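You operate a simulated robot arm through the tools that you are given. There is no shell and no other tool. Be economical: measure what you need, move in short steps, check, and stop when the job is done.

The job below is to be done with a simulated robot arm. You get a single attempt, and the scene is never put back.

Task
Level the surface plate, taking half of the tilt out at each knob.
Fine: free both locks and lock them again; put the level back.

Only the result counts: the job must be done as asked and must still hold three seconds after the hand-in. Knocking over, shifting, dropping, spilling or breaking anything else fails it.

Robot
A 6-joint arm with a two-finger parallel gripper, fixed in place. Base frame: the origin is at the foot of the arm, x ahead of it, y to its left, z up. Units: m, rad, N and s.
With the tool pointing down near the work surface it reaches from about 0.26 to 0.68 m from the base axis. Its first joint turns from -1.152 to 1.152 rad. Payload 2.9 kg.
The TCP is the grasp point between the finger pads, 0.03 m short of the fingertips. In the tool frame z runs along the fingers and y along their closing line. Largest opening 0.11 m; finger width 0.02, thickness 0.01; the body of the gripper, 0.048 by 0.112 m, starts 0.055 m behind the TCP.
Orientation is told as [roll, pitch, yaw] about the base's x, y, z axes, in that order, counted from this pose: with the fingers straight down and closing along the base's y, the tool's x points along the base's -x, its y along +y and its z along -z.

Tools
- The arm moves only by the tool apply_moves. Its argument "increments" is a list of rows, each an object (a shift or turn left out is 0, a gripper value left out holds the last) with "xyz": the shift along the base's x, y, z in m, a list of three; "rotation": the turn, a rotation vector about the base's x, y, z in rad, a list of three; "gripper": the opening, from 0 (shut) to 1 (fully open). In form: [{"xyz": [x, y, z], "rotation": [ax, ay, az], "gripper": gripper}, ...]. A call has 1 to 10 rows; each row is the pose to reach, as a shift and turn from the pose commanded when the call began. Rows are played at 5 a second. More than 0.05 m and 0.15 rad between two rows, or a gripper value outside its range, and nothing of the call is played. A pose out of reach is approached as far as the arm can. The call stops where the force on the tool passes 70 N (or 10 N more than at its start, if that is more) or the arm is blocked; 0.2 s more then pass. The fingers move at their own pace (about 0.108 m/s each) and stop on an object; they squeeze with about 41 N. The grip force told is the motor's: it shows also when the fingers shut on nothing. Time passes only in rows, and 0.2 s behind the last, so rows that repeat a pose let the fingers close. The reply holds the time, the measured pose of the TCP, the force on the tool along the base axes, the opening and the grip force, in the units named above and with some noise, with the torque about the TCP (base axes, N m) and any sound that the robot's microphone picked up.
- Cameras (640 x 400 px; columns grow to the right, rows downward): "scene" is fixed at [0.0883, 0.4543, 1.3752]; the picture's right is [-0.68, -0.73, 0.00], its down [-0.40, 0.38, -0.83] and it looks along [0.61, -0.57, -0.55] (base axes); focal length 291 px, centre (320, 200). "wrist" rides on the gripper at [0.072, 0.017, -0.103] in the tool frame; the picture's right is [-0.23, 0.97, 0.00], its down [-0.76, -0.18, -0.62] and it looks along [-0.61, -0.14, 0.78] (tool axes); focal length 222 px, centre (320, 200). There is no depth. A picture from a camera that has moved, and an enlarged one, comes with that camera's place and axes in the base frame and with its lens. The place of the scene camera against the robot may be out by one fixed shift of up to 0.025 m in any direction.
- grab_frame(camera): a new picture of that camera. The clock stands still meanwhile.
- inspect(camera, box): a new picture of the part [left, top, right, bottom] of that camera's present view, enlarged. The clock stands still meanwhile.
- close_job(): hands the job in; it is judged then, once.

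Go step by step. Nothing tells you positions but the pictures and the camera data: compare them with the known pose of the tool, close in by small moves and look again before you grip or let go. The budget is 120 turns and 68 pictures, counting those below and the enlarged ones. Unless the task says otherwise, let go and move clear before handing in, and close with one line.

The tools are called after "Call:" by a JSON object that holds its "op" and its "data". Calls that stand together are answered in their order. apply_moves: Moves the arm, as the interface text tells. Its arguments: {"type":"object","properties":{"increments":{"type":"array"}},"required":["increments"]} The other tools are called the same way: grab_frame (camera) takes a picture; inspect (camera, box) takes an enlarged picture of a part of a camera's view; close_job () hands the job in.

At the start:

```text
clock: 0.0
tool_pos: [0.4794, -0.0348, 1.2093]
tool_rot: [-0.001, -0.002, 0.002]
ft_force: [-0.5, 0.5, -0.6]
wrist_torque: [0.03, 0.03, 0.0]
width: 0.1103
grip_force: 0.0
```

scene: 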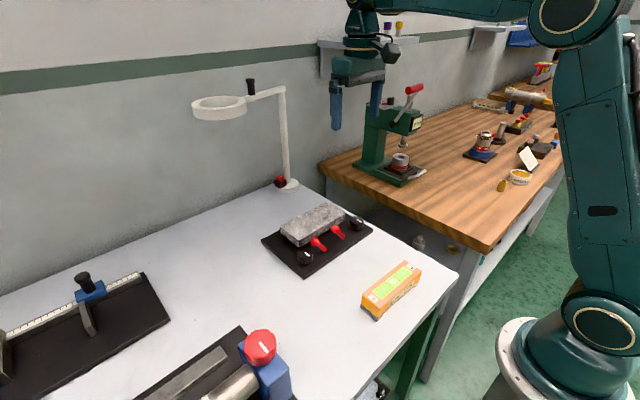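
wrist: 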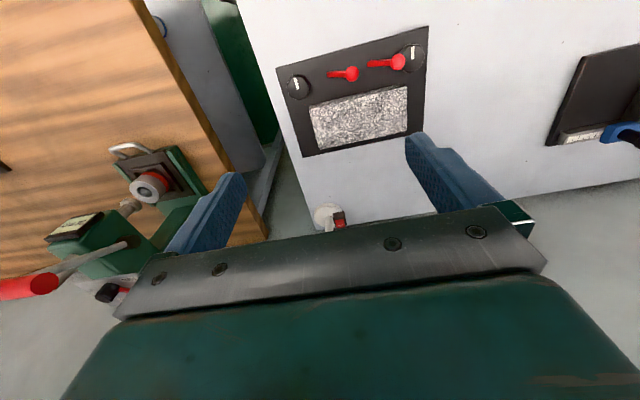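

I see a granite plate on a black base with two black knobs and two red lock levers, and an orange level lying on the white bench. I'll enlarge both first.

Call:
{"op": "inspect", "data": {"camera": "scene", "box": [250, 180, 390, 290]}}

Call:
{"op": "inspect", "data": {"camera": "scene", "box": [340, 240, 450, 340]}}

Call:
{"op": "inspect", "data": {"camera": "wrist", "box": [260, 20, 440, 160]}}

```text
3.64 times, centred on (320, 235) of scene
camera zoom: at [0.0883, 0.4543, 1.3752], right [-0.68, -0.73, 0.0], down [-0.4, 0.38, -0.83], along [0.61, -0.57, -0.55], focal length 1058 px, centre (320, 73)
```

zoom: 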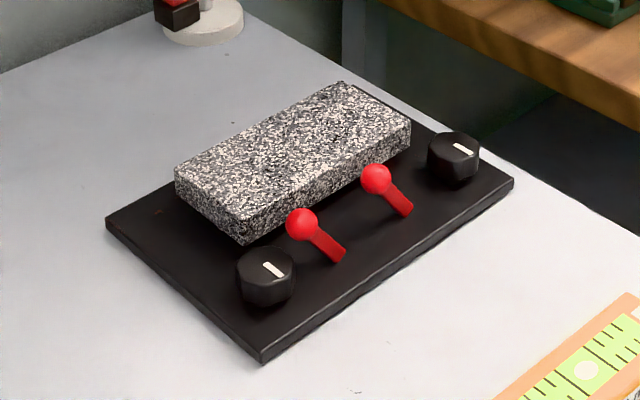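

```text
4.00 times, centred on (395, 290) of scene
camera zoom: at [0.0883, 0.4543, 1.3752], right [-0.68, -0.73, 0.0], down [-0.4, 0.38, -0.83], along [0.61, -0.57, -0.55], focal length 1164 px, centre (20, -160)
```

zoom: 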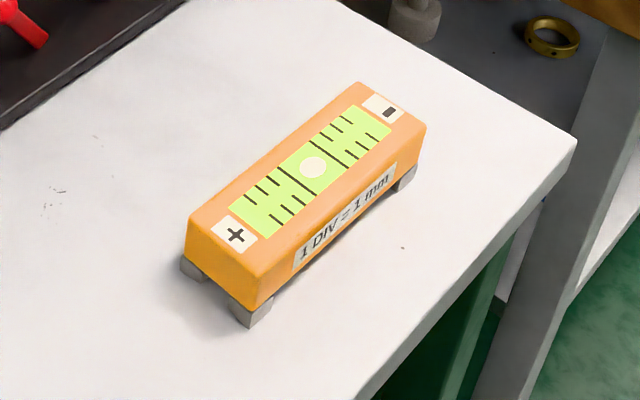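

```text
2.86 times, centred on (350, 90) of wrist
camera zoom: at [0.4069, -0.0176, 1.3128], right [0.23, 0.97, 0.0], down [0.76, -0.18, 0.62], along [0.61, -0.14, -0.78], focal length 635 px, centre (234, 514)
```

zoom: 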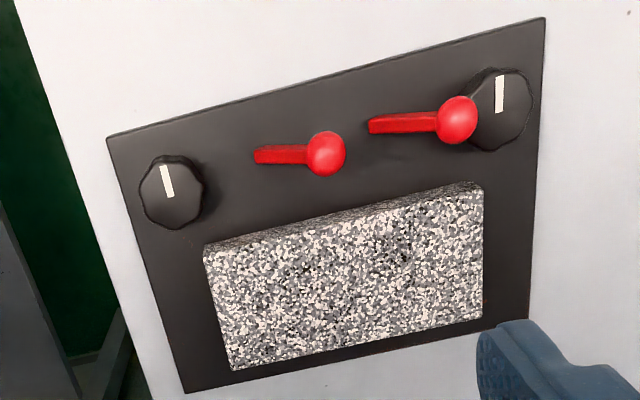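

Knobs are around x≈0.49, y≈-0.08 and +0.13, z≈0.86. The level is around (0.29, 0.05). I'll move the arm back and lower to view the plate closely.

Call:
{"op": "apply_moves", "data": {"increments": [{"xyz": [-0.03, 0.012, -0.03]}, {"xyz": [-0.06, 0.025, -0.06]}, {"xyz": [-0.09, 0.04, -0.09]}, {"xyz": [-0.12, 0.05, -0.12]}]}}

Call:
{"op": "grab_frame", "data": {"camera": "wrist"}}

```text
clock: 1.0
tool_pos: [0.3579, 0.0191, 1.0885]
tool_rot: [0.001, 0.0, 0.003]
ft_force: [0.5, -0.8, -0.5]
wrist_torque: [-0.01, 0.0, 0.0]
width: 0.1099
grip_force: 0.0
```

```text
62 pictures are left
camera wrist: at [0.2842, 0.0352, 1.192], right [0.23, 0.97, 0.0], down [0.76, -0.18, 0.62], along [0.61, -0.14, -0.78], focal length 222 px, centre (320, 200)
```

wrist: 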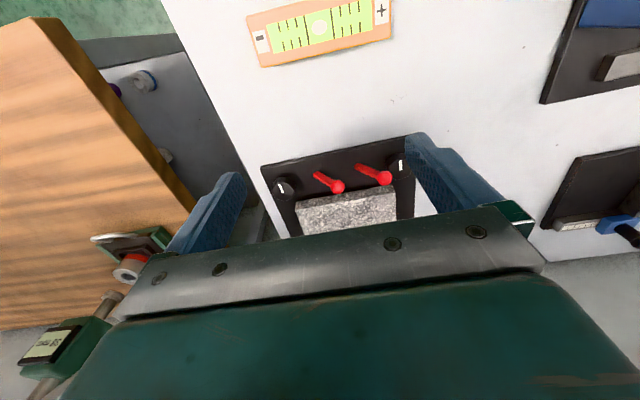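

The wrist camera shows the whole set. Knobs triangulate to about (0.485, 0.122) and (0.484, -0.072), z≈0.88. The level is along y at about (0.29, 0.035). I'll zoom in.

Call:
{"op": "inspect", "data": {"camera": "wrist", "box": [250, 125, 430, 237]}}

Call:
{"op": "inspect", "data": {"camera": "wrist", "box": [230, 0, 410, 90]}}

```text
3.56 times, centred on (340, 181) of wrist
camera zoom: at [0.2842, 0.0352, 1.192], right [0.23, 0.97, 0.0], down [0.76, -0.18, 0.62], along [0.61, -0.14, -0.78], focal length 790 px, centre (249, 268)
```

zoom: 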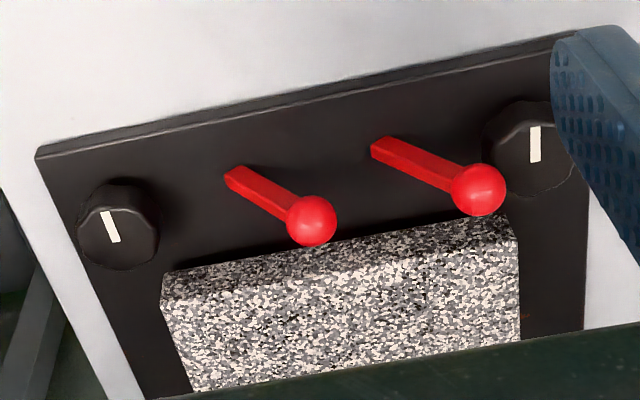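

```text
3.56 times, centred on (320, 45) of wrist
camera zoom: at [0.2842, 0.0352, 1.192], right [0.23, 0.97, 0.0], down [0.76, -0.18, 0.62], along [0.61, -0.14, -0.78], focal length 790 px, centre (320, 751)
```

zoom: 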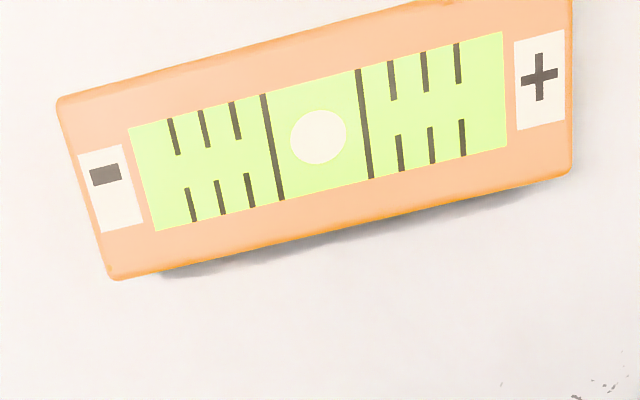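

The level reads zero on the bench. The red levers both lean toward +y, with balls at about (0.48, 0.0175, 0.918) and (0.48, 0.087, 0.918). With the fingers shut I'll come down beside lever A on its +y side.

Call:
{"op": "apply_moves", "data": {"increments": [{"xyz": [0.03, 0.006, -0.02], "gripper": 0}, {"xyz": [0.06, 0.012, -0.04], "gripper": 0}, {"xyz": [0.09, 0.018, -0.06], "gripper": 0}, {"xyz": [0.122, 0.023, -0.07], "gripper": 0}, {"xyz": [0.122, 0.023, -0.07], "gripper": 0}]}}

Call:
{"op": "grab_frame", "data": {"camera": "wrist"}}

Call:
{"op": "inspect", "data": {"camera": "scene", "box": [250, 160, 390, 290]}}

```text
clock: 2.2
tool_pos: [0.4812, 0.0391, 1.0203]
tool_rot: [-0.001, -0.001, 0.002]
ft_force: [0.2, 0.7, 0.2]
wrist_torque: [-0.01, 0.03, -0.02]
width: 0.0002
grip_force: 37.8
```

```text
59 pictures are left
camera wrist: at [0.4087, 0.0564, 1.1235], right [0.23, 0.97, 0.0], down [0.76, -0.18, 0.62], along [0.61, -0.14, -0.78], focal length 222 px, centre (320, 200)
```

wrist: 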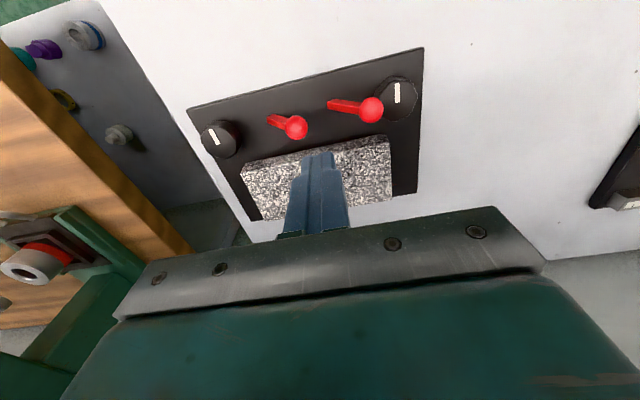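

```text
3.08 times, centred on (320, 225) of scene
camera zoom: at [0.0883, 0.4543, 1.3752], right [-0.68, -0.73, 0.0], down [-0.4, 0.38, -0.83], along [0.61, -0.57, -0.55], focal length 895 px, centre (320, 123)
```

zoom: 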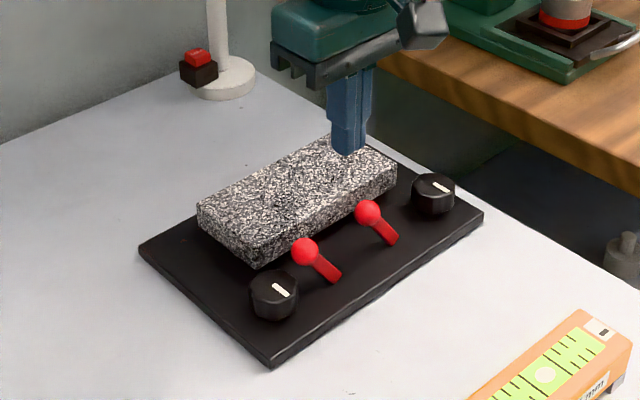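

The new view confirms the ball positions. I'll lower the tips beside ball A, then push slowly toward -y.

Call:
{"op": "apply_moves", "data": {"increments": [{"xyz": [-0.001, 0.003, -0.03]}, {"xyz": [-0.001, 0.003, -0.06]}, {"xyz": [-0.001, 0.003, -0.085]}, {"xyz": [-0.001, -0.007, -0.084]}, {"xyz": [-0.001, -0.017, -0.082]}, {"xyz": [-0.001, -0.027, -0.08]}]}}

Call:
{"op": "inspect", "data": {"camera": "scene", "box": [250, 160, 390, 290]}}

```text
clock: 3.6
tool_pos: [0.48, 0.0103, 0.94]
tool_rot: [0.0, 0.0, 0.0]
ft_force: [0.4, 0.7, 0.2]
wrist_torque: [0.0, -0.05, -0.02]
width: 0.0
grip_force: 38.0
```

```text
3.08 times, centred on (320, 225) of scene
camera zoom: at [0.0883, 0.4543, 1.3752], right [-0.68, -0.73, 0.0], down [-0.4, 0.38, -0.83], along [0.61, -0.57, -0.55], focal length 895 px, centre (320, 123)
```

zoom: 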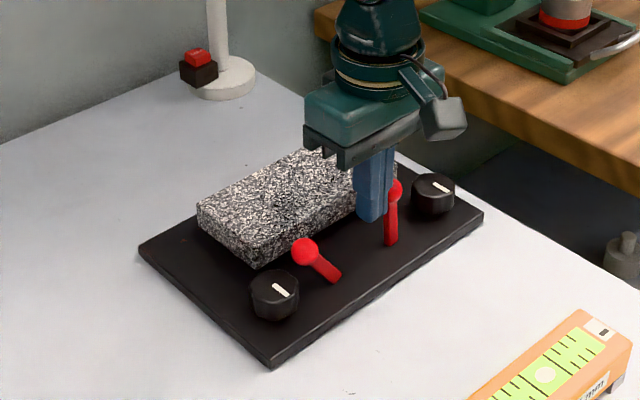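

The lever swings freely about its foot. I'll keep pushing along the arc.

Call:
{"op": "apply_moves", "data": {"increments": [{"xyz": [0, -0.01, 0]}, {"xyz": [0, -0.02, 0]}, {"xyz": [0, -0.03, -0.004]}, {"xyz": [0, -0.04, -0.009]}, {"xyz": [0, -0.046, -0.012]}]}}

Call:
{"op": "inspect", "data": {"camera": "scene", "box": [250, 160, 390, 290]}}

```text
clock: 4.8
tool_pos: [0.4812, -0.0216, 0.935]
tool_rot: [0.014, -0.001, 0.028]
ft_force: [-8.4, 10.9, 12.6]
wrist_torque: [0.22, 0.33, -0.12]
width: 0.0
grip_force: 37.5
stopped in row 5: the force on the tool passed its limit at 79 N (the readings are from after the stop); the commanded pose is now the measured one
```

```text
3.08 times, centred on (320, 225) of scene
camera zoom: at [0.0879, 0.4546, 1.3752], right [-0.68, -0.73, 0.0], down [-0.4, 0.38, -0.84], along [0.61, -0.57, -0.55], focal length 895 px, centre (320, 123)
```

zoom: 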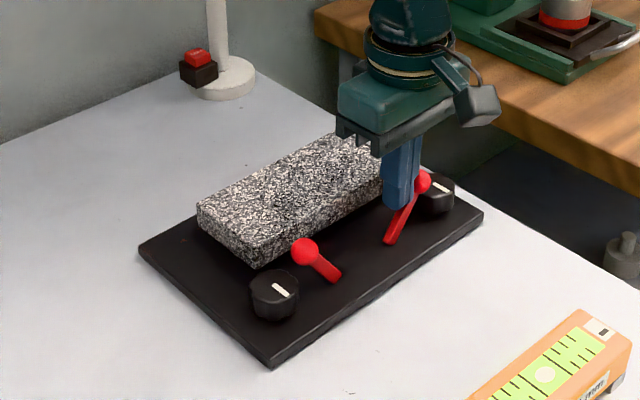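

Lever A hit its end stop, over on the -y side. I'll retreat up and go to the +y side of lever B.

Call:
{"op": "apply_moves", "data": {"increments": [{"xyz": [0, 0.006, 0], "rotation": [-0.014, 0, -0.028]}, {"xyz": [0, 0.01, 0.04], "rotation": [-0.014, 0, -0.028]}, {"xyz": [0, 0.05, 0.06], "rotation": [-0.014, 0, -0.028]}, {"xyz": [0, 0.095, 0.06], "rotation": [-0.014, 0, -0.028]}, {"xyz": [-0.001, 0.134, 0.06], "rotation": [-0.014, 0, -0.028]}, {"xyz": [-0.001, 0.134, 0.02], "rotation": [-0.014, 0, -0.028]}, {"xyz": [-0.001, 0.134, 0.0], "rotation": [-0.014, 0, -0.028]}]}}

Call:
{"op": "grab_frame", "data": {"camera": "wrist"}}

```text
clock: 6.4
tool_pos: [0.4776, 0.1094, 0.9333]
tool_rot: [-0.001, 0.0, -0.005]
ft_force: [0.7, 0.0, -0.6]
wrist_torque: [-0.01, 0.0, 0.04]
width: 0.0
grip_force: 37.2
```

```text
55 pictures are left
camera wrist: at [0.405, 0.128, 1.0364], right [0.23, 0.97, 0.0], down [0.76, -0.18, 0.62], along [0.61, -0.15, -0.78], focal length 222 px, centre (320, 200)
```

wrist: 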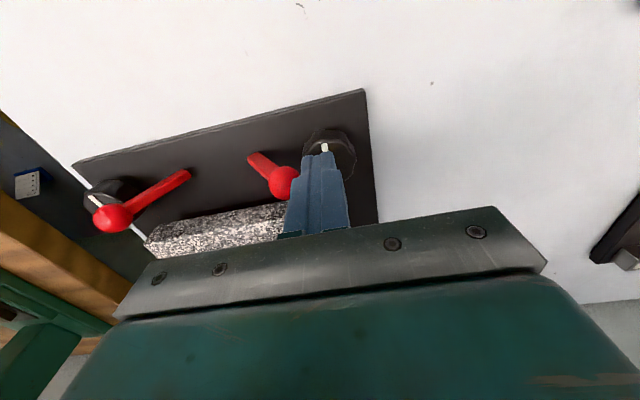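

Tips are next to ball B. I'll push it over the same way, easing in at the end.

Call:
{"op": "apply_moves", "data": {"increments": [{"xyz": [0, -0.01, 0.002]}, {"xyz": [0, -0.02, 0.005]}, {"xyz": [0, -0.03, 0.006]}, {"xyz": [0, -0.04, 0.006]}, {"xyz": [0, -0.05, 0.004]}, {"xyz": [0, -0.056, 0.001]}, {"xyz": [0, -0.06, -0.001]}]}}

Call:
{"op": "inspect", "data": {"camera": "scene", "box": [250, 160, 390, 290]}}

```text
clock: 8.0
tool_pos: [0.4796, 0.0504, 0.9328]
tool_rot: [-0.002, -0.003, -0.005]
ft_force: [-0.8, 0.7, 2.0]
wrist_torque: [0.03, 0.05, -0.02]
width: 0.0002
grip_force: 37.9
```

```text
3.08 times, centred on (320, 225) of scene
camera zoom: at [0.0882, 0.4544, 1.3752], right [-0.68, -0.73, 0.0], down [-0.4, 0.38, -0.83], along [0.61, -0.57, -0.55], focal length 895 px, centre (320, 123)
```

zoom: 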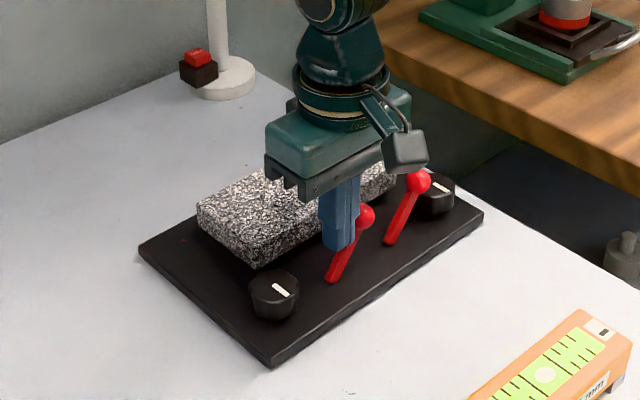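

Nearly parallel to lever A; a few more millimetres until it rests on its stop.

Call:
{"op": "apply_moves", "data": {"increments": [{"xyz": [0, -0.002, -0.001]}, {"xyz": [0, -0.004, -0.002]}, {"xyz": [0, -0.0055, -0.003]}]}}

```text
clock: 8.8
tool_pos: [0.4795, 0.0489, 0.9318]
tool_rot: [0.005, -0.003, 0.008]
ft_force: [-15.6, 33.8, 33.8]
wrist_torque: [0.67, 0.6, -0.23]
width: 0.0002
grip_force: 37.5
```

Lever B is on its stop, so both locks are over. I'll back off, rise, and move over toward the level to locate it precisely.

Call:
{"op": "apply_moves", "data": {"increments": [{"xyz": [0, 0.008, 0.002]}, {"xyz": [0, 0.01, 0.05]}, {"xyz": [-0.03, 0.01, 0.09]}, {"xyz": [-0.07, 0.0, 0.11]}, {"xyz": [-0.11, -0.01, 0.12], "gripper": 0.9}, {"xyz": [-0.15, -0.015, 0.12], "gripper": 0.9}, {"xyz": [-0.18, -0.015, 0.12], "gripper": 0.9}]}}

Call:
{"op": "grab_frame", "data": {"camera": "wrist"}}

```text
clock: 10.4
tool_pos: [0.2993, 0.0301, 1.049]
tool_rot: [-0.002, -0.004, -0.005]
ft_force: [-0.2, -0.4, 0.2]
wrist_torque: [-0.01, -0.02, 0.0]
width: 0.0987
grip_force: 0.2
```

```text
53 pictures are left
camera wrist: at [0.2255, 0.0475, 1.1521], right [0.23, 0.97, 0.0], down [0.76, -0.18, 0.63], along [0.61, -0.15, -0.78], focal length 222 px, centre (320, 200)
```

wrist: 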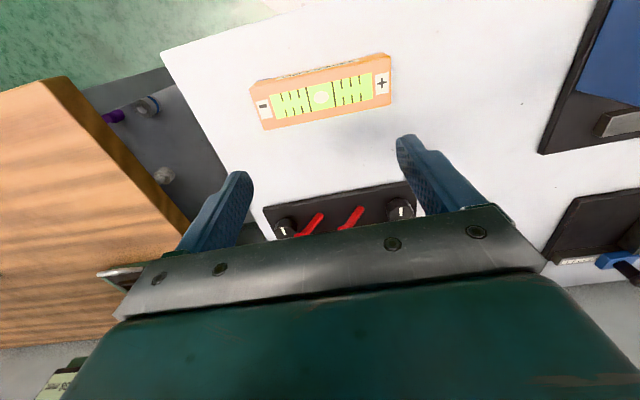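

Call:
{"op": "inspect", "data": {"camera": "wrist", "box": [240, 40, 400, 140]}}

```text
4.00 times, centred on (320, 90) of wrist
camera zoom: at [0.2255, 0.0475, 1.1521], right [0.23, 0.97, 0.0], down [0.76, -0.18, 0.63], along [0.61, -0.15, -0.78], focal length 888 px, centre (320, 640)
```

zoom: 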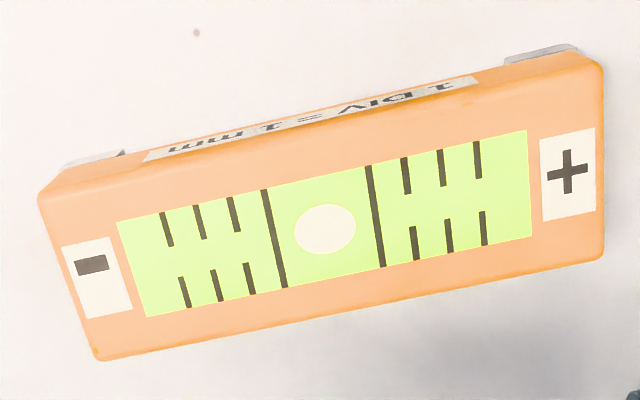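

Level top is at about (0.289, 0.0335, 0.891), its axis is about 0.05 rad clockwise from y, and it is about 0.045 wide. I'll turn the gripper 90° so it closes across it.

Call:
{"op": "apply_moves", "data": {"increments": [{"rotation": [0, 0, 0.15]}, {"rotation": [0, 0, 0.3]}, {"rotation": [0, 0, 0.45]}, {"rotation": [0, 0, 0.6]}, {"rotation": [0, 0, 0.75]}, {"rotation": [0, 0, 0.9]}, {"rotation": [0, 0, 1.05]}, {"rotation": [0, 0, 1.2]}, {"rotation": [0, 0, 1.35]}]}}

Call:
{"op": "apply_moves", "data": {"increments": [{"rotation": [0, 0, 0.15], "xyz": [-0.005, 0.001, -0.02]}, {"rotation": [0, 0, 0.176], "xyz": [-0.01, 0.003, -0.05]}, {"rotation": [0, 0, 0.176], "xyz": [-0.01, 0.003, -0.08]}]}}

Call:
{"op": "grab_frame", "data": {"camera": "wrist"}}

Call:
{"op": "inspect", "data": {"camera": "scene", "box": [320, 220, 480, 340]}}

```text
clock: 12.4
tool_pos: [0.301, 0.029, 1.0495]
tool_rot: [-0.002, -0.003, 1.348]
ft_force: [-0.2, 0.6, -0.4]
wrist_torque: [-0.03, 0.04, 0.02]
width: 0.0988
grip_force: 0.0
```

```text
clock: 13.2
tool_pos: [0.2909, 0.0334, 0.9692]
tool_rot: [-0.002, -0.002, 1.521]
ft_force: [0.0, -0.5, -0.2]
wrist_torque: [-0.01, 0.0, -0.01]
width: 0.099
grip_force: 0.0
```

```text
51 pictures are left
camera wrist: at [0.2704, -0.0378, 1.0723], right [-0.96, 0.27, 0.0], down [0.21, 0.75, 0.62], along [0.17, 0.6, -0.78], focal length 222 px, centre (320, 200)
```

wrist: 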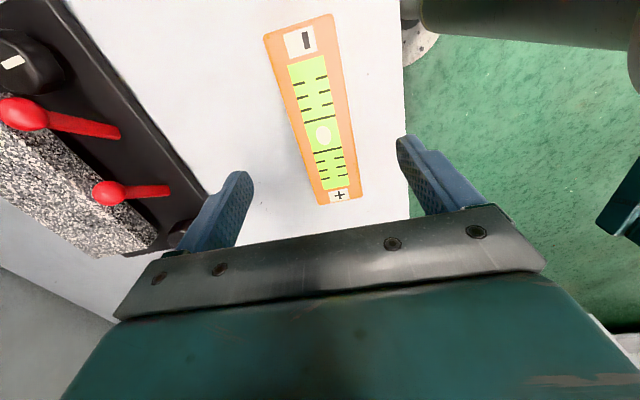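

```text
3.33 times, centred on (400, 280) of scene
camera zoom: at [0.0883, 0.4543, 1.3752], right [-0.68, -0.73, 0.0], down [-0.4, 0.38, -0.83], along [0.61, -0.57, -0.55], focal length 970 px, centre (53, -67)
```

zoom: 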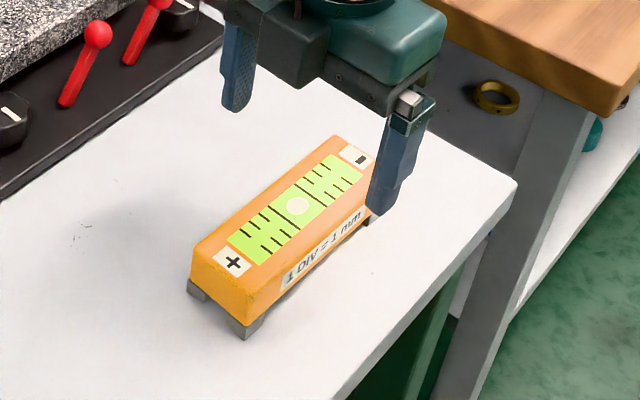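

The position is confirmed to within about 2 mm. I'll descend onto the level and close gently around its body.

Call:
{"op": "apply_moves", "data": {"increments": [{"xyz": [-0.003, 0.001, -0.04]}, {"xyz": [-0.003, 0.001, -0.075]}, {"xyz": [-0.003, 0.001, -0.094]}]}}

Call:
{"op": "inspect", "data": {"camera": "scene", "box": [320, 220, 480, 340]}}

```text
clock: 14.1
tool_pos: [0.2863, 0.0358, 0.8796]
tool_rot: [-0.001, -0.002, 1.522]
ft_force: [-1.6, -0.5, 11.3]
wrist_torque: [-0.08, 0.68, 0.05]
width: 0.0998
grip_force: 1.2
stopped in row 3: the force on the tool passed its limit at 99 N (the readings are from after the stop); the commanded pose is now the measured one
```

```text
3.33 times, centred on (400, 280) of scene
camera zoom: at [0.0882, 0.4543, 1.3753], right [-0.68, -0.73, 0.0], down [-0.4, 0.38, -0.83], along [0.61, -0.57, -0.55], focal length 970 px, centre (53, -67)
```

zoom: 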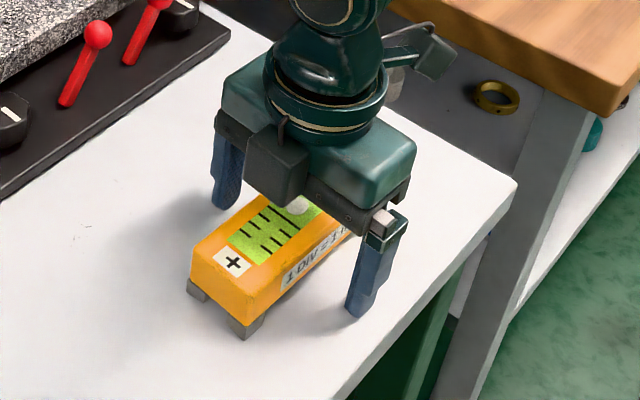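

The tips touched the bench, so the bench top is z≈0.85 and the level is about 0.041 tall. I'll raise 4 mm and close.

Call:
{"op": "apply_moves", "data": {"increments": [{"xyz": [0.001, -0.001, 0.004]}, {"xyz": [0.001, -0.001, 0.004], "gripper": 0.55}, {"xyz": [0.001, -0.001, 0.004], "gripper": 0.3}, {"xyz": [0.001, -0.001, 0.004], "gripper": 0.3}]}}

```text
clock: 15.1
tool_pos: [0.2889, 0.0341, 0.8836]
tool_rot: [-0.002, -0.003, 1.521]
ft_force: [-2.0, -0.3, 0.4]
wrist_torque: [0.08, 0.08, 0.05]
width: 0.0478
grip_force: 40.9
```

The level is gripped (origin pose: 0.2885, 0.034, 0.8836, yaw 1.521). I'll lift it and carry it above the plate centre, about (0.5675, 0.023).

Call:
{"op": "apply_moves", "data": {"increments": [{"xyz": [0, 0, 0.02]}, {"xyz": [0, 0, 0.06]}, {"xyz": [0, 0, 0.1]}, {"xyz": [0.02, 0, 0.12], "rotation": [0, 0, 0.05]}, {"xyz": [0.06, -0.002, 0.12], "rotation": [0, 0, 0.05]}, {"xyz": [0.1, -0.004, 0.12], "rotation": [0, 0, 0.05]}, {"xyz": [0.145, -0.006, 0.12], "rotation": [0, 0, 0.05]}, {"xyz": [0.19, -0.008, 0.12], "rotation": [0, 0, 0.05]}, {"xyz": [0.235, -0.01, 0.12], "rotation": [0, 0, 0.05]}, {"xyz": [0.2785, -0.011, 0.11], "rotation": [0, 0, 0.05]}]}}

Call:
{"op": "grab_frame", "data": {"camera": "wrist"}}

Call:
{"op": "inspect", "data": {"camera": "scene", "box": [250, 160, 390, 290]}}

```text
clock: 17.2
tool_pos: [0.5677, 0.0221, 0.9934]
tool_rot: [0.0, -0.003, 1.571]
ft_force: [0.0, 0.1, -3.5]
wrist_torque: [0.0, 0.0, -0.01]
width: 0.0478
grip_force: 41.5
```

```text
48 pictures are left
camera wrist: at [0.5498, -0.0504, 1.0974], right [-0.97, 0.23, 0.0], down [0.18, 0.76, 0.63], along [0.14, 0.61, -0.78], focal length 222 px, centre (320, 200)
```

wrist: 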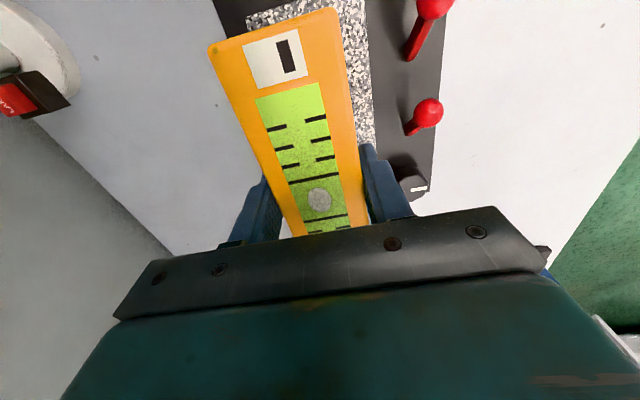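

```text
3.08 times, centred on (320, 225) of scene
camera zoom: at [0.0883, 0.4543, 1.3752], right [-0.68, -0.73, 0.0], down [-0.4, 0.38, -0.83], along [0.61, -0.57, -0.55], focal length 895 px, centre (320, 123)
```

zoom: 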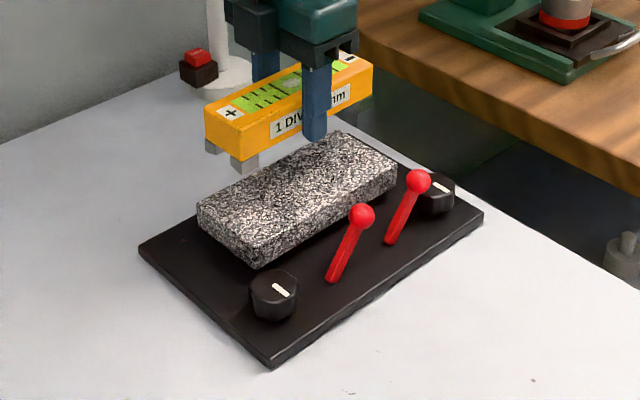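

Level is held over the plate. I'll lower it in small steps and watch for contact.

Call:
{"op": "apply_moves", "data": {"increments": [{"xyz": [-0.003, 0.001, -0.03]}, {"xyz": [-0.003, 0.001, -0.05]}]}}

Call:
{"op": "inspect", "data": {"camera": "scene", "box": [270, 160, 370, 240]}}

```text
clock: 17.9
tool_pos: [0.5653, 0.0237, 0.9436]
tool_rot: [-0.001, -0.004, 1.571]
ft_force: [0.2, 0.5, -3.6]
wrist_torque: [-0.01, -0.02, 0.0]
width: 0.0478
grip_force: 41.3
```

```text
5.00 times, centred on (320, 200) of scene
camera zoom: at [0.0884, 0.4543, 1.3752], right [-0.68, -0.73, 0.0], down [-0.4, 0.38, -0.83], along [0.61, -0.57, -0.55], focal length 1455 px, centre (320, 200)
```

zoom: 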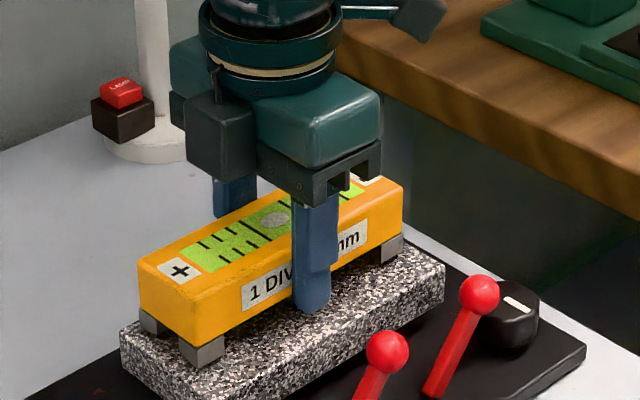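

A small gap remains. I'll go down in 2 mm steps.

Call:
{"op": "apply_moves", "data": {"increments": [{"xyz": [0, 0, -0.002]}, {"xyz": [0, 0, -0.004]}, {"xyz": [0, 0, -0.006]}]}}

```text
clock: 18.6
tool_pos: [0.5649, 0.0241, 0.9395]
tool_rot: [-0.005, -0.003, 1.573]
ft_force: [-6.4, -1.8, 18.2]
wrist_torque: [-0.18, 0.67, 0.19]
width: 0.0478
grip_force: 41.1
```

Contact. I'll ease off the press and open the fingers.

Call:
{"op": "apply_moves", "data": {"increments": [{"xyz": [0, 0, 0.0015]}, {"xyz": [0, 0, 0.0015], "gripper": 0.55}, {"xyz": [0, 0, 0.0015], "gripper": 0.7}, {"xyz": [0, 0, 0.0015], "gripper": 0.7}]}}

Call:
{"op": "apply_moves", "data": {"increments": [{"xyz": [0, 0, 0.04]}, {"xyz": [0, 0, 0.08]}, {"xyz": [-0.03, 0, 0.1]}, {"xyz": [-0.06, -0.04, 0.1]}, {"xyz": [-0.08, -0.08, 0.1]}]}}

Call:
{"op": "inspect", "data": {"camera": "scene", "box": [250, 170, 370, 260]}}

```text
clock: 19.6
tool_pos: [0.5659, 0.0246, 0.9388]
tool_rot: [-0.003, -0.004, 1.57]
ft_force: [0.0, -0.3, -1.2]
wrist_torque: [-0.01, -0.04, 0.02]
width: 0.0769
grip_force: 0.1
```

```text
clock: 20.9
tool_pos: [0.4834, -0.0531, 1.0403]
tool_rot: [-0.001, -0.003, 1.572]
ft_force: [-0.3, 0.5, 0.6]
wrist_torque: [0.0, -0.01, 0.0]
width: 0.0769
grip_force: 0.0
```

```text
4.44 times, centred on (310, 215) of scene
camera zoom: at [0.0882, 0.4543, 1.3753], right [-0.68, -0.73, 0.0], down [-0.4, 0.38, -0.83], along [0.61, -0.57, -0.55], focal length 1293 px, centre (364, 133)
```

zoom: 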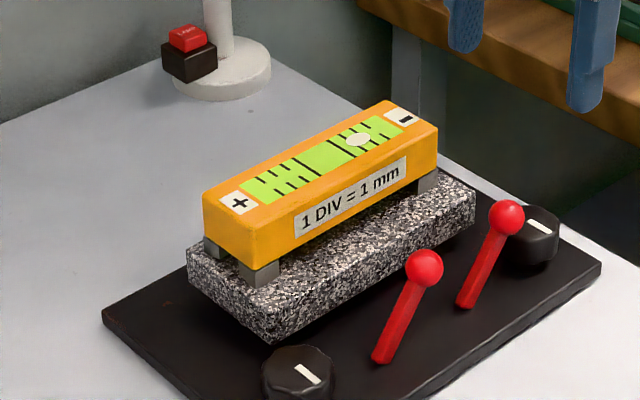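

The level sits on the plate and the bubble is off toward "−", the -y side near knob A. I'll zoom for the reading.

Call:
{"op": "inspect", "data": {"camera": "scene", "box": [286, 190, 352, 231]}}

```text
9.70 times, centred on (319, 210) of scene
camera zoom: at [0.0882, 0.4543, 1.3753], right [-0.68, -0.73, 0.0], down [-0.4, 0.38, -0.83], along [0.61, -0.57, -0.55], focal length 2821 px, centre (330, 98)
```

zoom: 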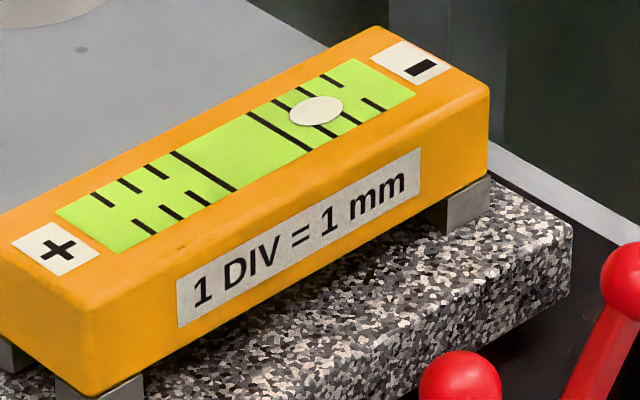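

The bubble reads about 3 divisions toward "−", so half (1.5) is to come out at each knob. 1.5 is just about at the long line. I'll look at knob A before gripping it.

Call:
{"op": "grab_frame", "data": {"camera": "wrist"}}

```text
43 pictures are left
camera wrist: at [0.4652, -0.1263, 1.1431], right [-0.97, 0.23, 0.0], down [0.17, 0.76, 0.63], along [0.14, 0.61, -0.78], focal length 222 px, centre (320, 200)
```

wrist: 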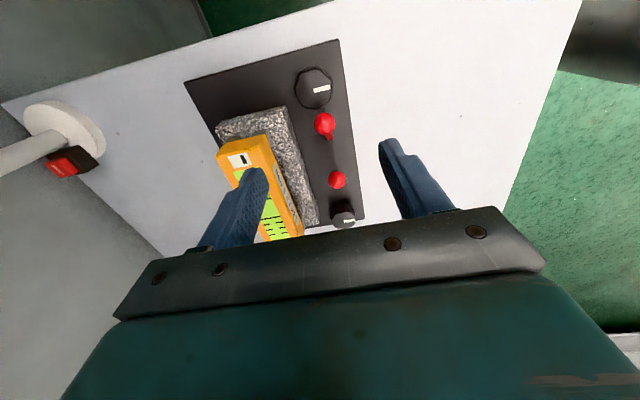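

Call:
{"op": "inspect", "data": {"camera": "wrist", "box": [270, 40, 370, 140]}}

```text
4.00 times, centred on (320, 90) of wrist
camera zoom: at [0.4652, -0.1263, 1.1431], right [-0.97, 0.23, 0.0], down [0.17, 0.76, 0.63], along [0.14, 0.61, -0.78], focal length 888 px, centre (320, 640)
```

zoom: 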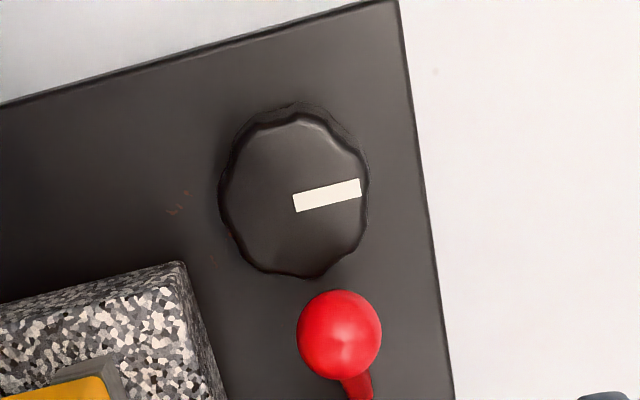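

Knob A's centre is (0.4846, -0.0744), diameter about 0.039, with its pointer toward -x. I'll turn the gripper slightly to clear the granite corner and ball A, with a narrow opening, and come down above it.

Call:
{"op": "apply_moves", "data": {"increments": [{"xyz": [0.001, -0.01, 0], "rotation": [0, 0, -0.15], "gripper": 0.45}, {"xyz": [0.001, -0.021, -0.02], "rotation": [0, 0, -0.3], "gripper": 0.45}, {"xyz": [0.001, -0.021, -0.06], "rotation": [0, 0, -0.3], "gripper": 0.45}, {"xyz": [0.001, -0.021, -0.09], "rotation": [0, 0, -0.3], "gripper": 0.45}]}}

Call:
{"op": "inspect", "data": {"camera": "scene", "box": [300, 160, 400, 240]}}

Call:
{"op": "grab_frame", "data": {"camera": "wrist"}}

```text
clock: 21.9
tool_pos: [0.4865, -0.0747, 0.9488]
tool_rot: [-0.002, -0.004, 1.271]
ft_force: [0.2, -0.2, -0.7]
wrist_torque: [-0.03, -0.01, -0.01]
width: 0.0495
grip_force: 0.0
```

```text
5.00 times, centred on (350, 200) of scene
camera zoom: at [0.0883, 0.4543, 1.3752], right [-0.68, -0.73, 0.0], down [-0.4, 0.38, -0.83], along [0.61, -0.57, -0.55], focal length 1455 px, centre (170, 200)
```

zoom: 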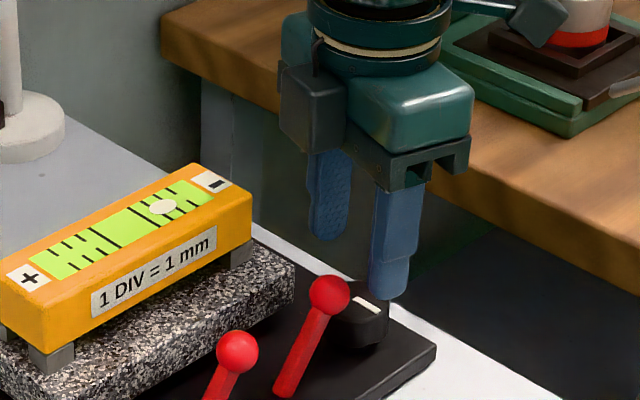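

```text
40 pictures are left
camera wrist: at [0.4483, -0.1391, 1.052], right [-0.86, 0.5, 0.0], down [0.39, 0.67, 0.63], along [0.32, 0.54, -0.78], focal length 222 px, centre (320, 200)
```

wrist: 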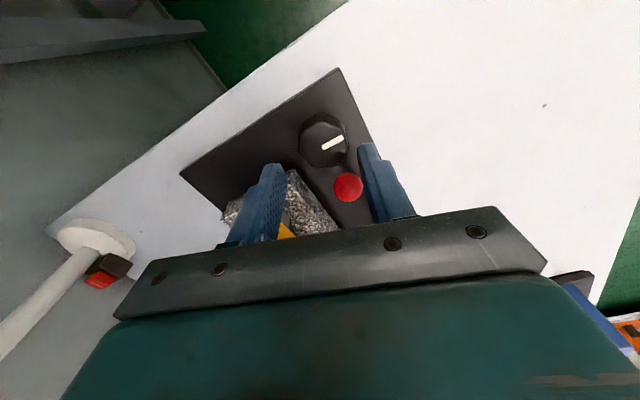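

Centred within 2 mm. I'll lower to straddle the knob.

Call:
{"op": "apply_moves", "data": {"increments": [{"xyz": [-0.002, -0.0005, -0.025]}, {"xyz": [-0.002, -0.0005, -0.045]}, {"xyz": [-0.002, -0.0005, -0.052]}]}}

```text
clock: 22.6
tool_pos: [0.4844, -0.0768, 0.8964]
tool_rot: [-0.003, -0.004, 1.271]
ft_force: [-1.6, 0.3, 10.6]
wrist_torque: [0.0, 0.33, -0.07]
width: 0.0502
grip_force: 0.3
```

The tips just touch the base, so I'll raise 2 mm and close on the knob.

Call:
{"op": "apply_moves", "data": {"increments": [{"xyz": [0, 0.001, 0.003]}, {"xyz": [0, 0.001, 0.003], "gripper": 0.3}, {"xyz": [0, 0.001, 0.003], "gripper": 0.3}]}}

```text
clock: 23.4
tool_pos: [0.4844, -0.0777, 0.8992]
tool_rot: [-0.005, -0.003, 1.27]
ft_force: [16.4, -5.0, -16.7]
wrist_torque: [0.08, -0.09, 0.0]
width: 0.0388
grip_force: 45.1
```

Knob held. I'll turn +0.3 rad (counter-clockwise from above) as a test and read the bubble.

Call:
{"op": "apply_moves", "data": {"increments": [{"xyz": [0.001, 0, -0.0005]}, {"xyz": [0.001, 0, -0.0005], "rotation": [0, 0, 0.1]}, {"xyz": [0.001, 0, -0.0005], "rotation": [0, 0, 0.2]}, {"xyz": [0.001, 0, -0.0005], "rotation": [0, 0, 0.3]}, {"xyz": [0.001, 0, -0.0005], "rotation": [0, 0, 0.3]}]}}

Call:
{"op": "inspect", "data": {"camera": "scene", "box": [286, 190, 352, 231]}}

```text
clock: 24.6
tool_pos: [0.484, -0.0758, 0.898]
tool_rot: [-0.003, -0.004, 1.575]
ft_force: [21.3, -2.5, -18.6]
wrist_torque: [-0.45, 0.39, 0.05]
width: 0.0386
grip_force: 45.1
```

```text
9.70 times, centred on (319, 210) of scene
camera zoom: at [0.0891, 0.4542, 1.3752], right [-0.68, -0.73, 0.0], down [-0.4, 0.38, -0.83], along [0.61, -0.57, -0.55], focal length 2821 px, centre (330, 98)
```

zoom: 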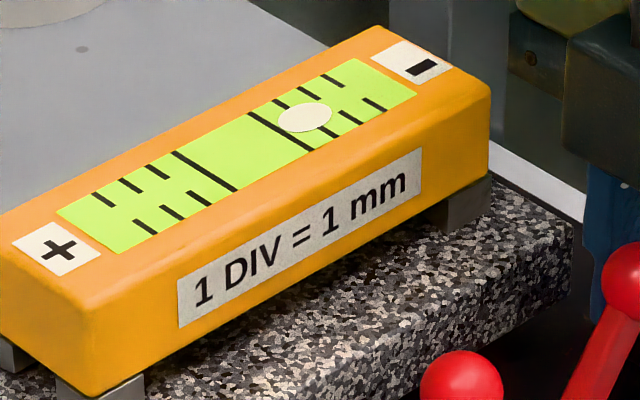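

Counter-clockwise is right: the bubble moved about 0.45 division in 0.3 rad. I'll go on another 0.3 rad, with a slight x shift to check the side force.

Call:
{"op": "apply_moves", "data": {"increments": [{"xyz": [0.0015, 0, -0.001], "rotation": [0, 0, 0.1]}, {"xyz": [0.0015, 0, -0.001], "rotation": [0, 0, 0.2]}, {"xyz": [0.0015, 0, -0.001], "rotation": [0, 0, 0.3]}, {"xyz": [0.0015, 0, -0.001], "rotation": [0, 0, 0.3]}]}}

Call:
{"op": "inspect", "data": {"camera": "scene", "box": [286, 190, 352, 231]}}

```text
clock: 25.6
tool_pos: [0.4846, -0.0751, 0.898]
tool_rot: [-0.002, -0.004, 1.873]
ft_force: [-1.4, -1.1, 11.3]
wrist_torque: [-0.52, 0.24, 0.05]
width: 0.0388
grip_force: 45.2
```

```text
9.70 times, centred on (319, 210) of scene
camera zoom: at [0.0881, 0.4543, 1.3753], right [-0.68, -0.73, 0.0], down [-0.4, 0.38, -0.83], along [0.61, -0.57, -0.55], focal length 2821 px, centre (330, 98)
```

zoom: 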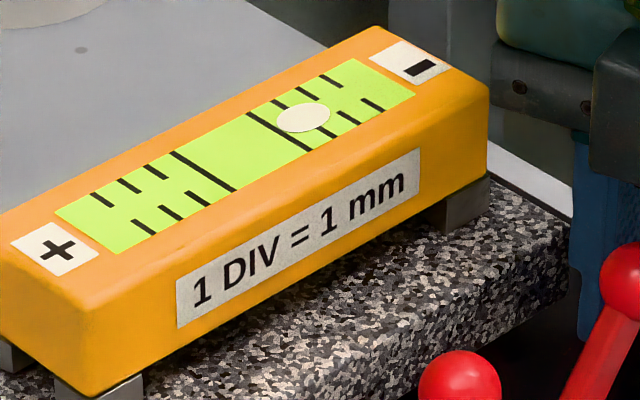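

The bubble hardly moved this time, so I'll check whether the knob turned.

Call:
{"op": "inspect", "data": {"camera": "scene", "box": [325, 195, 389, 245]}}

Call:
{"op": "inspect", "data": {"camera": "wrist", "box": [240, 100, 420, 230]}}

```text
8.00 times, centred on (357, 220) of scene
camera zoom: at [0.0881, 0.4543, 1.3753], right [-0.68, -0.73, 0.0], down [-0.4, 0.38, -0.83], along [0.61, -0.57, -0.55], focal length 2327 px, centre (24, 40)
```

zoom: 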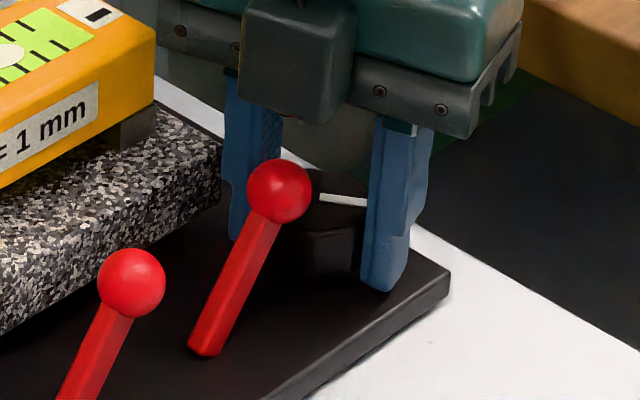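

```text
3.08 times, centred on (330, 165) of wrist
camera zoom: at [0.49, -0.1503, 1.0018], right [-1.0, -0.07, 0.0], down [-0.06, 0.78, 0.63], along [-0.04, 0.62, -0.78], focal length 684 px, centre (289, 308)
```

zoom: 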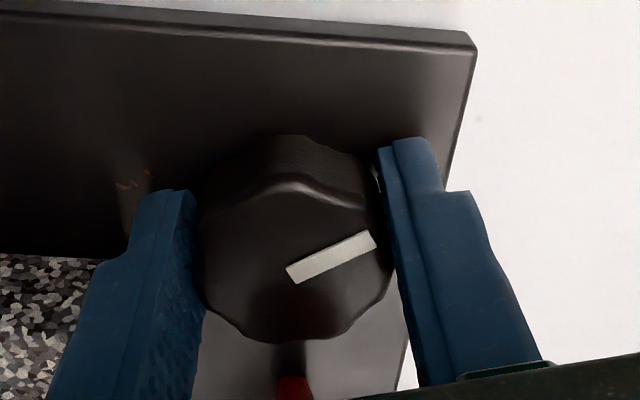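

The knob did turn about 0.55 rad with the fingers. Perhaps the bubble lags, so I'll wait a second and read again.

Call:
{"op": "apply_moves", "data": {"increments": [{}, {}, {}, {}, {}, {}]}}

Call:
{"op": "inspect", "data": {"camera": "scene", "box": [286, 190, 352, 231]}}

```text
clock: 27.1
tool_pos: [0.4855, -0.0773, 0.899]
tool_rot: [-0.004, -0.003, 1.872]
ft_force: [-9.8, -1.7, 26.6]
wrist_torque: [0.62, 0.67, 0.05]
width: 0.0387
grip_force: 45.3
```

```text
9.70 times, centred on (319, 210) of scene
camera zoom: at [0.0876, 0.4543, 1.3753], right [-0.68, -0.73, 0.0], down [-0.4, 0.38, -0.84], along [0.61, -0.57, -0.55], focal length 2821 px, centre (330, 98)
```

zoom: 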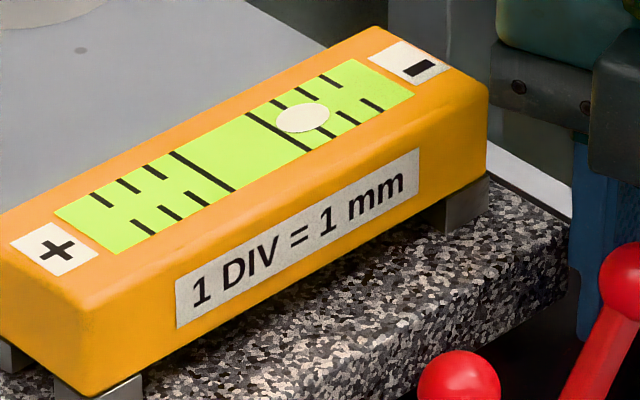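

The reading shifts slowly: total change so far is about 0.45 division. I need more turn, so I'll open slightly, swing back to yaw≈1.12 and regrip.

Call:
{"op": "apply_moves", "data": {"increments": [{"xyz": [0, 0, 0.001], "gripper": 0.39}, {"xyz": [0, 0, 0.001]}, {"xyz": [0, 0.001, 0.0015], "rotation": [0, 0, -0.15]}, {"xyz": [0, 0.001, 0.0015], "rotation": [0, 0, -0.3]}, {"xyz": [0, 0.001, 0.0015], "rotation": [0, 0, -0.45]}, {"xyz": [0, 0.001, 0.0015], "rotation": [0, 0, -0.6]}, {"xyz": [0, 0.001, 0.0015], "rotation": [0, 0, -0.75]}]}}

Call:
{"op": "inspect", "data": {"camera": "scene", "box": [286, 185, 382, 245]}}

```text
clock: 28.6
tool_pos: [0.4862, -0.075, 0.9009]
tool_rot: [-0.005, -0.003, 1.119]
ft_force: [-0.8, 0.5, -0.3]
wrist_torque: [-0.01, -0.01, 0.01]
width: 0.0426
grip_force: 0.0
```

```text
6.67 times, centred on (334, 215) of scene
camera zoom: at [0.0883, 0.4543, 1.3752], right [-0.68, -0.73, 0.0], down [-0.4, 0.38, -0.83], along [0.61, -0.57, -0.55], focal length 1940 px, centre (227, 100)
```

zoom: 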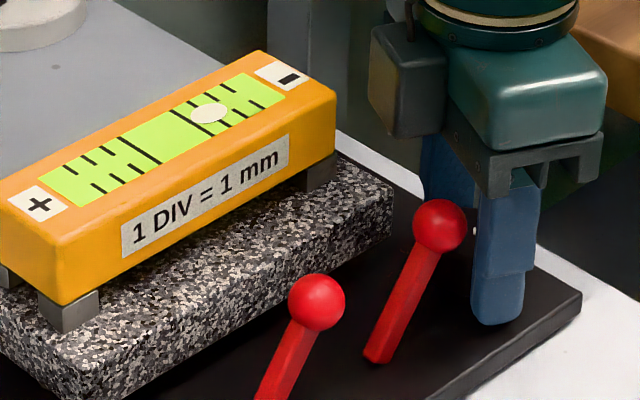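

Released state confirms a change of about 0.42 division from 0.6 rad, so roughly 1.5 rad more is needed. I'll grip and turn +0.75.

Call:
{"op": "apply_moves", "data": {"increments": [{"gripper": 0.3}, {"gripper": 0.3}, {"rotation": [0, 0, 0.15]}, {"rotation": [0, 0, 0.3]}, {"rotation": [0, 0, 0.45]}, {"rotation": [0, 0, 0.6]}, {"rotation": [0, 0, 0.75]}, {"rotation": [0, 0, 0.75]}]}}

Call:
{"op": "apply_moves", "data": {"increments": [{"xyz": [0, 0, 0], "gripper": 0.39}, {"xyz": [0, 0, 0.0]}]}}

Call:
{"op": "inspect", "data": {"camera": "scene", "box": [286, 190, 352, 231]}}

```text
clock: 30.4
tool_pos: [0.4842, -0.075, 0.9007]
tool_rot: [0.0, -0.002, 1.876]
ft_force: [-13.7, 3.4, 6.0]
wrist_torque: [-1.09, 0.37, 0.04]
width: 0.0398
grip_force: 45.4
```

```text
clock: 31.1
tool_pos: [0.487, -0.0756, 0.9005]
tool_rot: [-0.005, -0.001, 1.872]
ft_force: [-5.2, 0.4, -0.2]
wrist_torque: [0.02, 0.03, 0.06]
width: 0.0417
grip_force: 0.0
```

```text
9.70 times, centred on (319, 210) of scene
camera zoom: at [0.0882, 0.4543, 1.3753], right [-0.68, -0.73, 0.0], down [-0.4, 0.38, -0.83], along [0.61, -0.57, -0.55], focal length 2821 px, centre (330, 98)
```

zoom: 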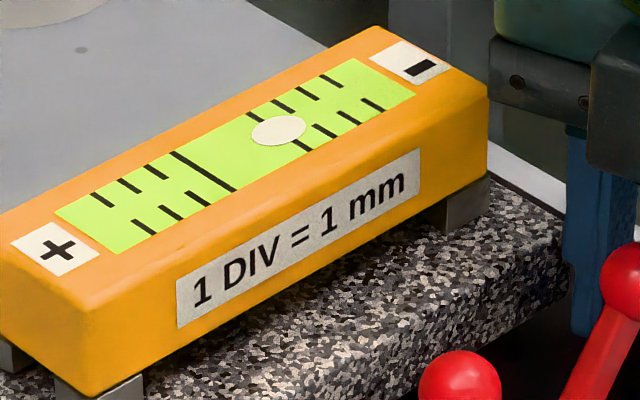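

The bubble now sits on the long line, about 1.46 divisions, which is half of the original 2.95. I'll leave knob A and go over to knob B, turning the wrist so the camera stays clear of the level.

Call:
{"op": "apply_moves", "data": {"increments": [{"xyz": [-0.002, 0, 0.002]}, {"xyz": [-0.002, 0, 0.05]}, {"xyz": [-0.002, 0.0, 0.1], "rotation": [0, 0, -0.15]}, {"xyz": [-0.002, 0.03, 0.12], "rotation": [0, 0, -0.3]}, {"xyz": [-0.002, 0.06, 0.12], "rotation": [0, 0, -0.45]}, {"xyz": [-0.002, 0.09, 0.12], "rotation": [0, 0, -0.6]}, {"xyz": [-0.002, 0.12, 0.12], "rotation": [0, 0, -0.75]}, {"xyz": [-0.002, 0.15, 0.12], "rotation": [0, 0, -0.9]}, {"xyz": [-0.002, 0.18, 0.12], "rotation": [0, 0, -1.05]}, {"xyz": [-0.002, 0.198, 0.12], "rotation": [0, 0, -1.2]}]}}

Call:
{"op": "apply_moves", "data": {"increments": [{"rotation": [0, 0, -0.15], "gripper": 0.45}, {"rotation": [0, 0, -0.3]}, {"rotation": [0, 0, -0.45]}, {"rotation": [0, 0, -0.6]}, {"rotation": [0, 0, -0.75]}, {"rotation": [0, 0, -0.9]}, {"rotation": [0, 0, -1.05], "xyz": [0, 0, -0.03]}, {"rotation": [0, 0, -1.09], "xyz": [0, 0, -0.05]}]}}

Call:
{"op": "inspect", "data": {"camera": "wrist", "box": [220, 40, 420, 220]}}

Call:
{"op": "inspect", "data": {"camera": "scene", "box": [240, 170, 380, 280]}}

```text
clock: 33.2
tool_pos: [0.4819, 0.1221, 1.0213]
tool_rot: [-0.004, -0.003, 0.67]
ft_force: [0.0, -0.3, 0.1]
wrist_torque: [-0.03, -0.06, 0.02]
width: 0.0431
grip_force: 0.1
```

```text
clock: 35.0
tool_pos: [0.4843, 0.1236, 0.9698]
tool_rot: [-0.002, -0.002, -0.421]
ft_force: [0.1, -0.1, 0.6]
wrist_torque: [0.01, 0.01, -0.03]
width: 0.0497
grip_force: 0.0
```

```text
2.22 times, centred on (320, 130) of wrist
camera zoom: at [0.4239, 0.1688, 1.0733], right [0.61, 0.8, 0.0], down [0.62, -0.47, 0.63], along [0.5, -0.38, -0.78], focal length 494 px, centre (320, 356)
```

zoom: 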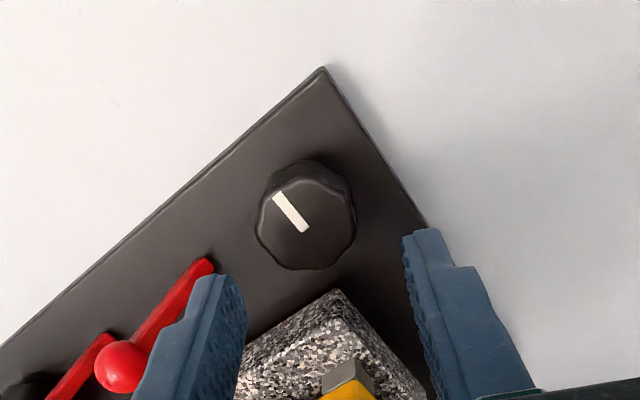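

```text
3.64 times, centred on (310, 225) of scene
camera zoom: at [0.0883, 0.4543, 1.3752], right [-0.68, -0.73, 0.0], down [-0.4, 0.38, -0.83], along [0.61, -0.57, -0.55], focal length 1058 px, centre (356, 109)
```

zoom: 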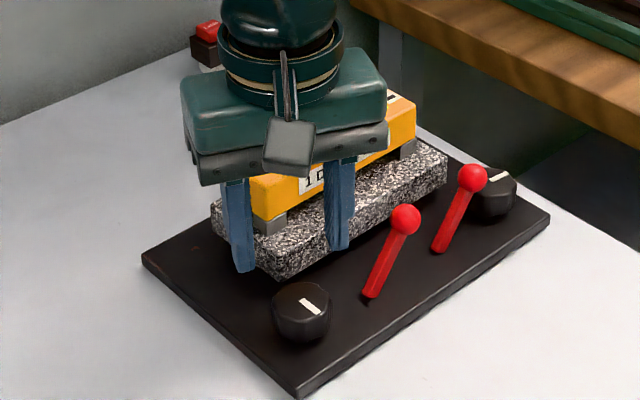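

Knob B looks to be at about (0.487, 0.116), so I'll shift there, lower to just above it, and check once more.

Call:
{"op": "apply_moves", "data": {"increments": [{"xyz": [0.0025, -0.007, -0.02]}, {"xyz": [0.0025, -0.007, -0.035]}]}}

Call:
{"op": "inspect", "data": {"camera": "wrist", "box": [240, 60, 400, 200]}}

```text
clock: 35.6
tool_pos: [0.4872, 0.1154, 0.9354]
tool_rot: [-0.002, -0.003, -0.418]
ft_force: [0.1, -0.4, -0.8]
wrist_torque: [0.01, 0.01, 0.01]
width: 0.0495
grip_force: 0.2
```

```text
2.86 times, centred on (320, 130) of wrist
camera zoom: at [0.4265, 0.1615, 1.0392], right [0.6, 0.8, 0.0], down [0.62, -0.47, 0.63], along [0.5, -0.38, -0.78], focal length 635 px, centre (320, 400)
```

zoom: 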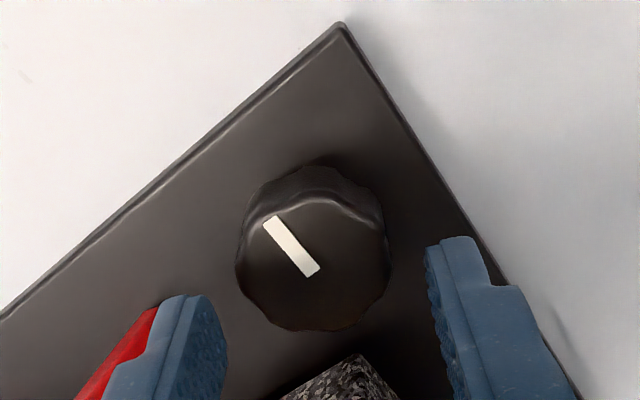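

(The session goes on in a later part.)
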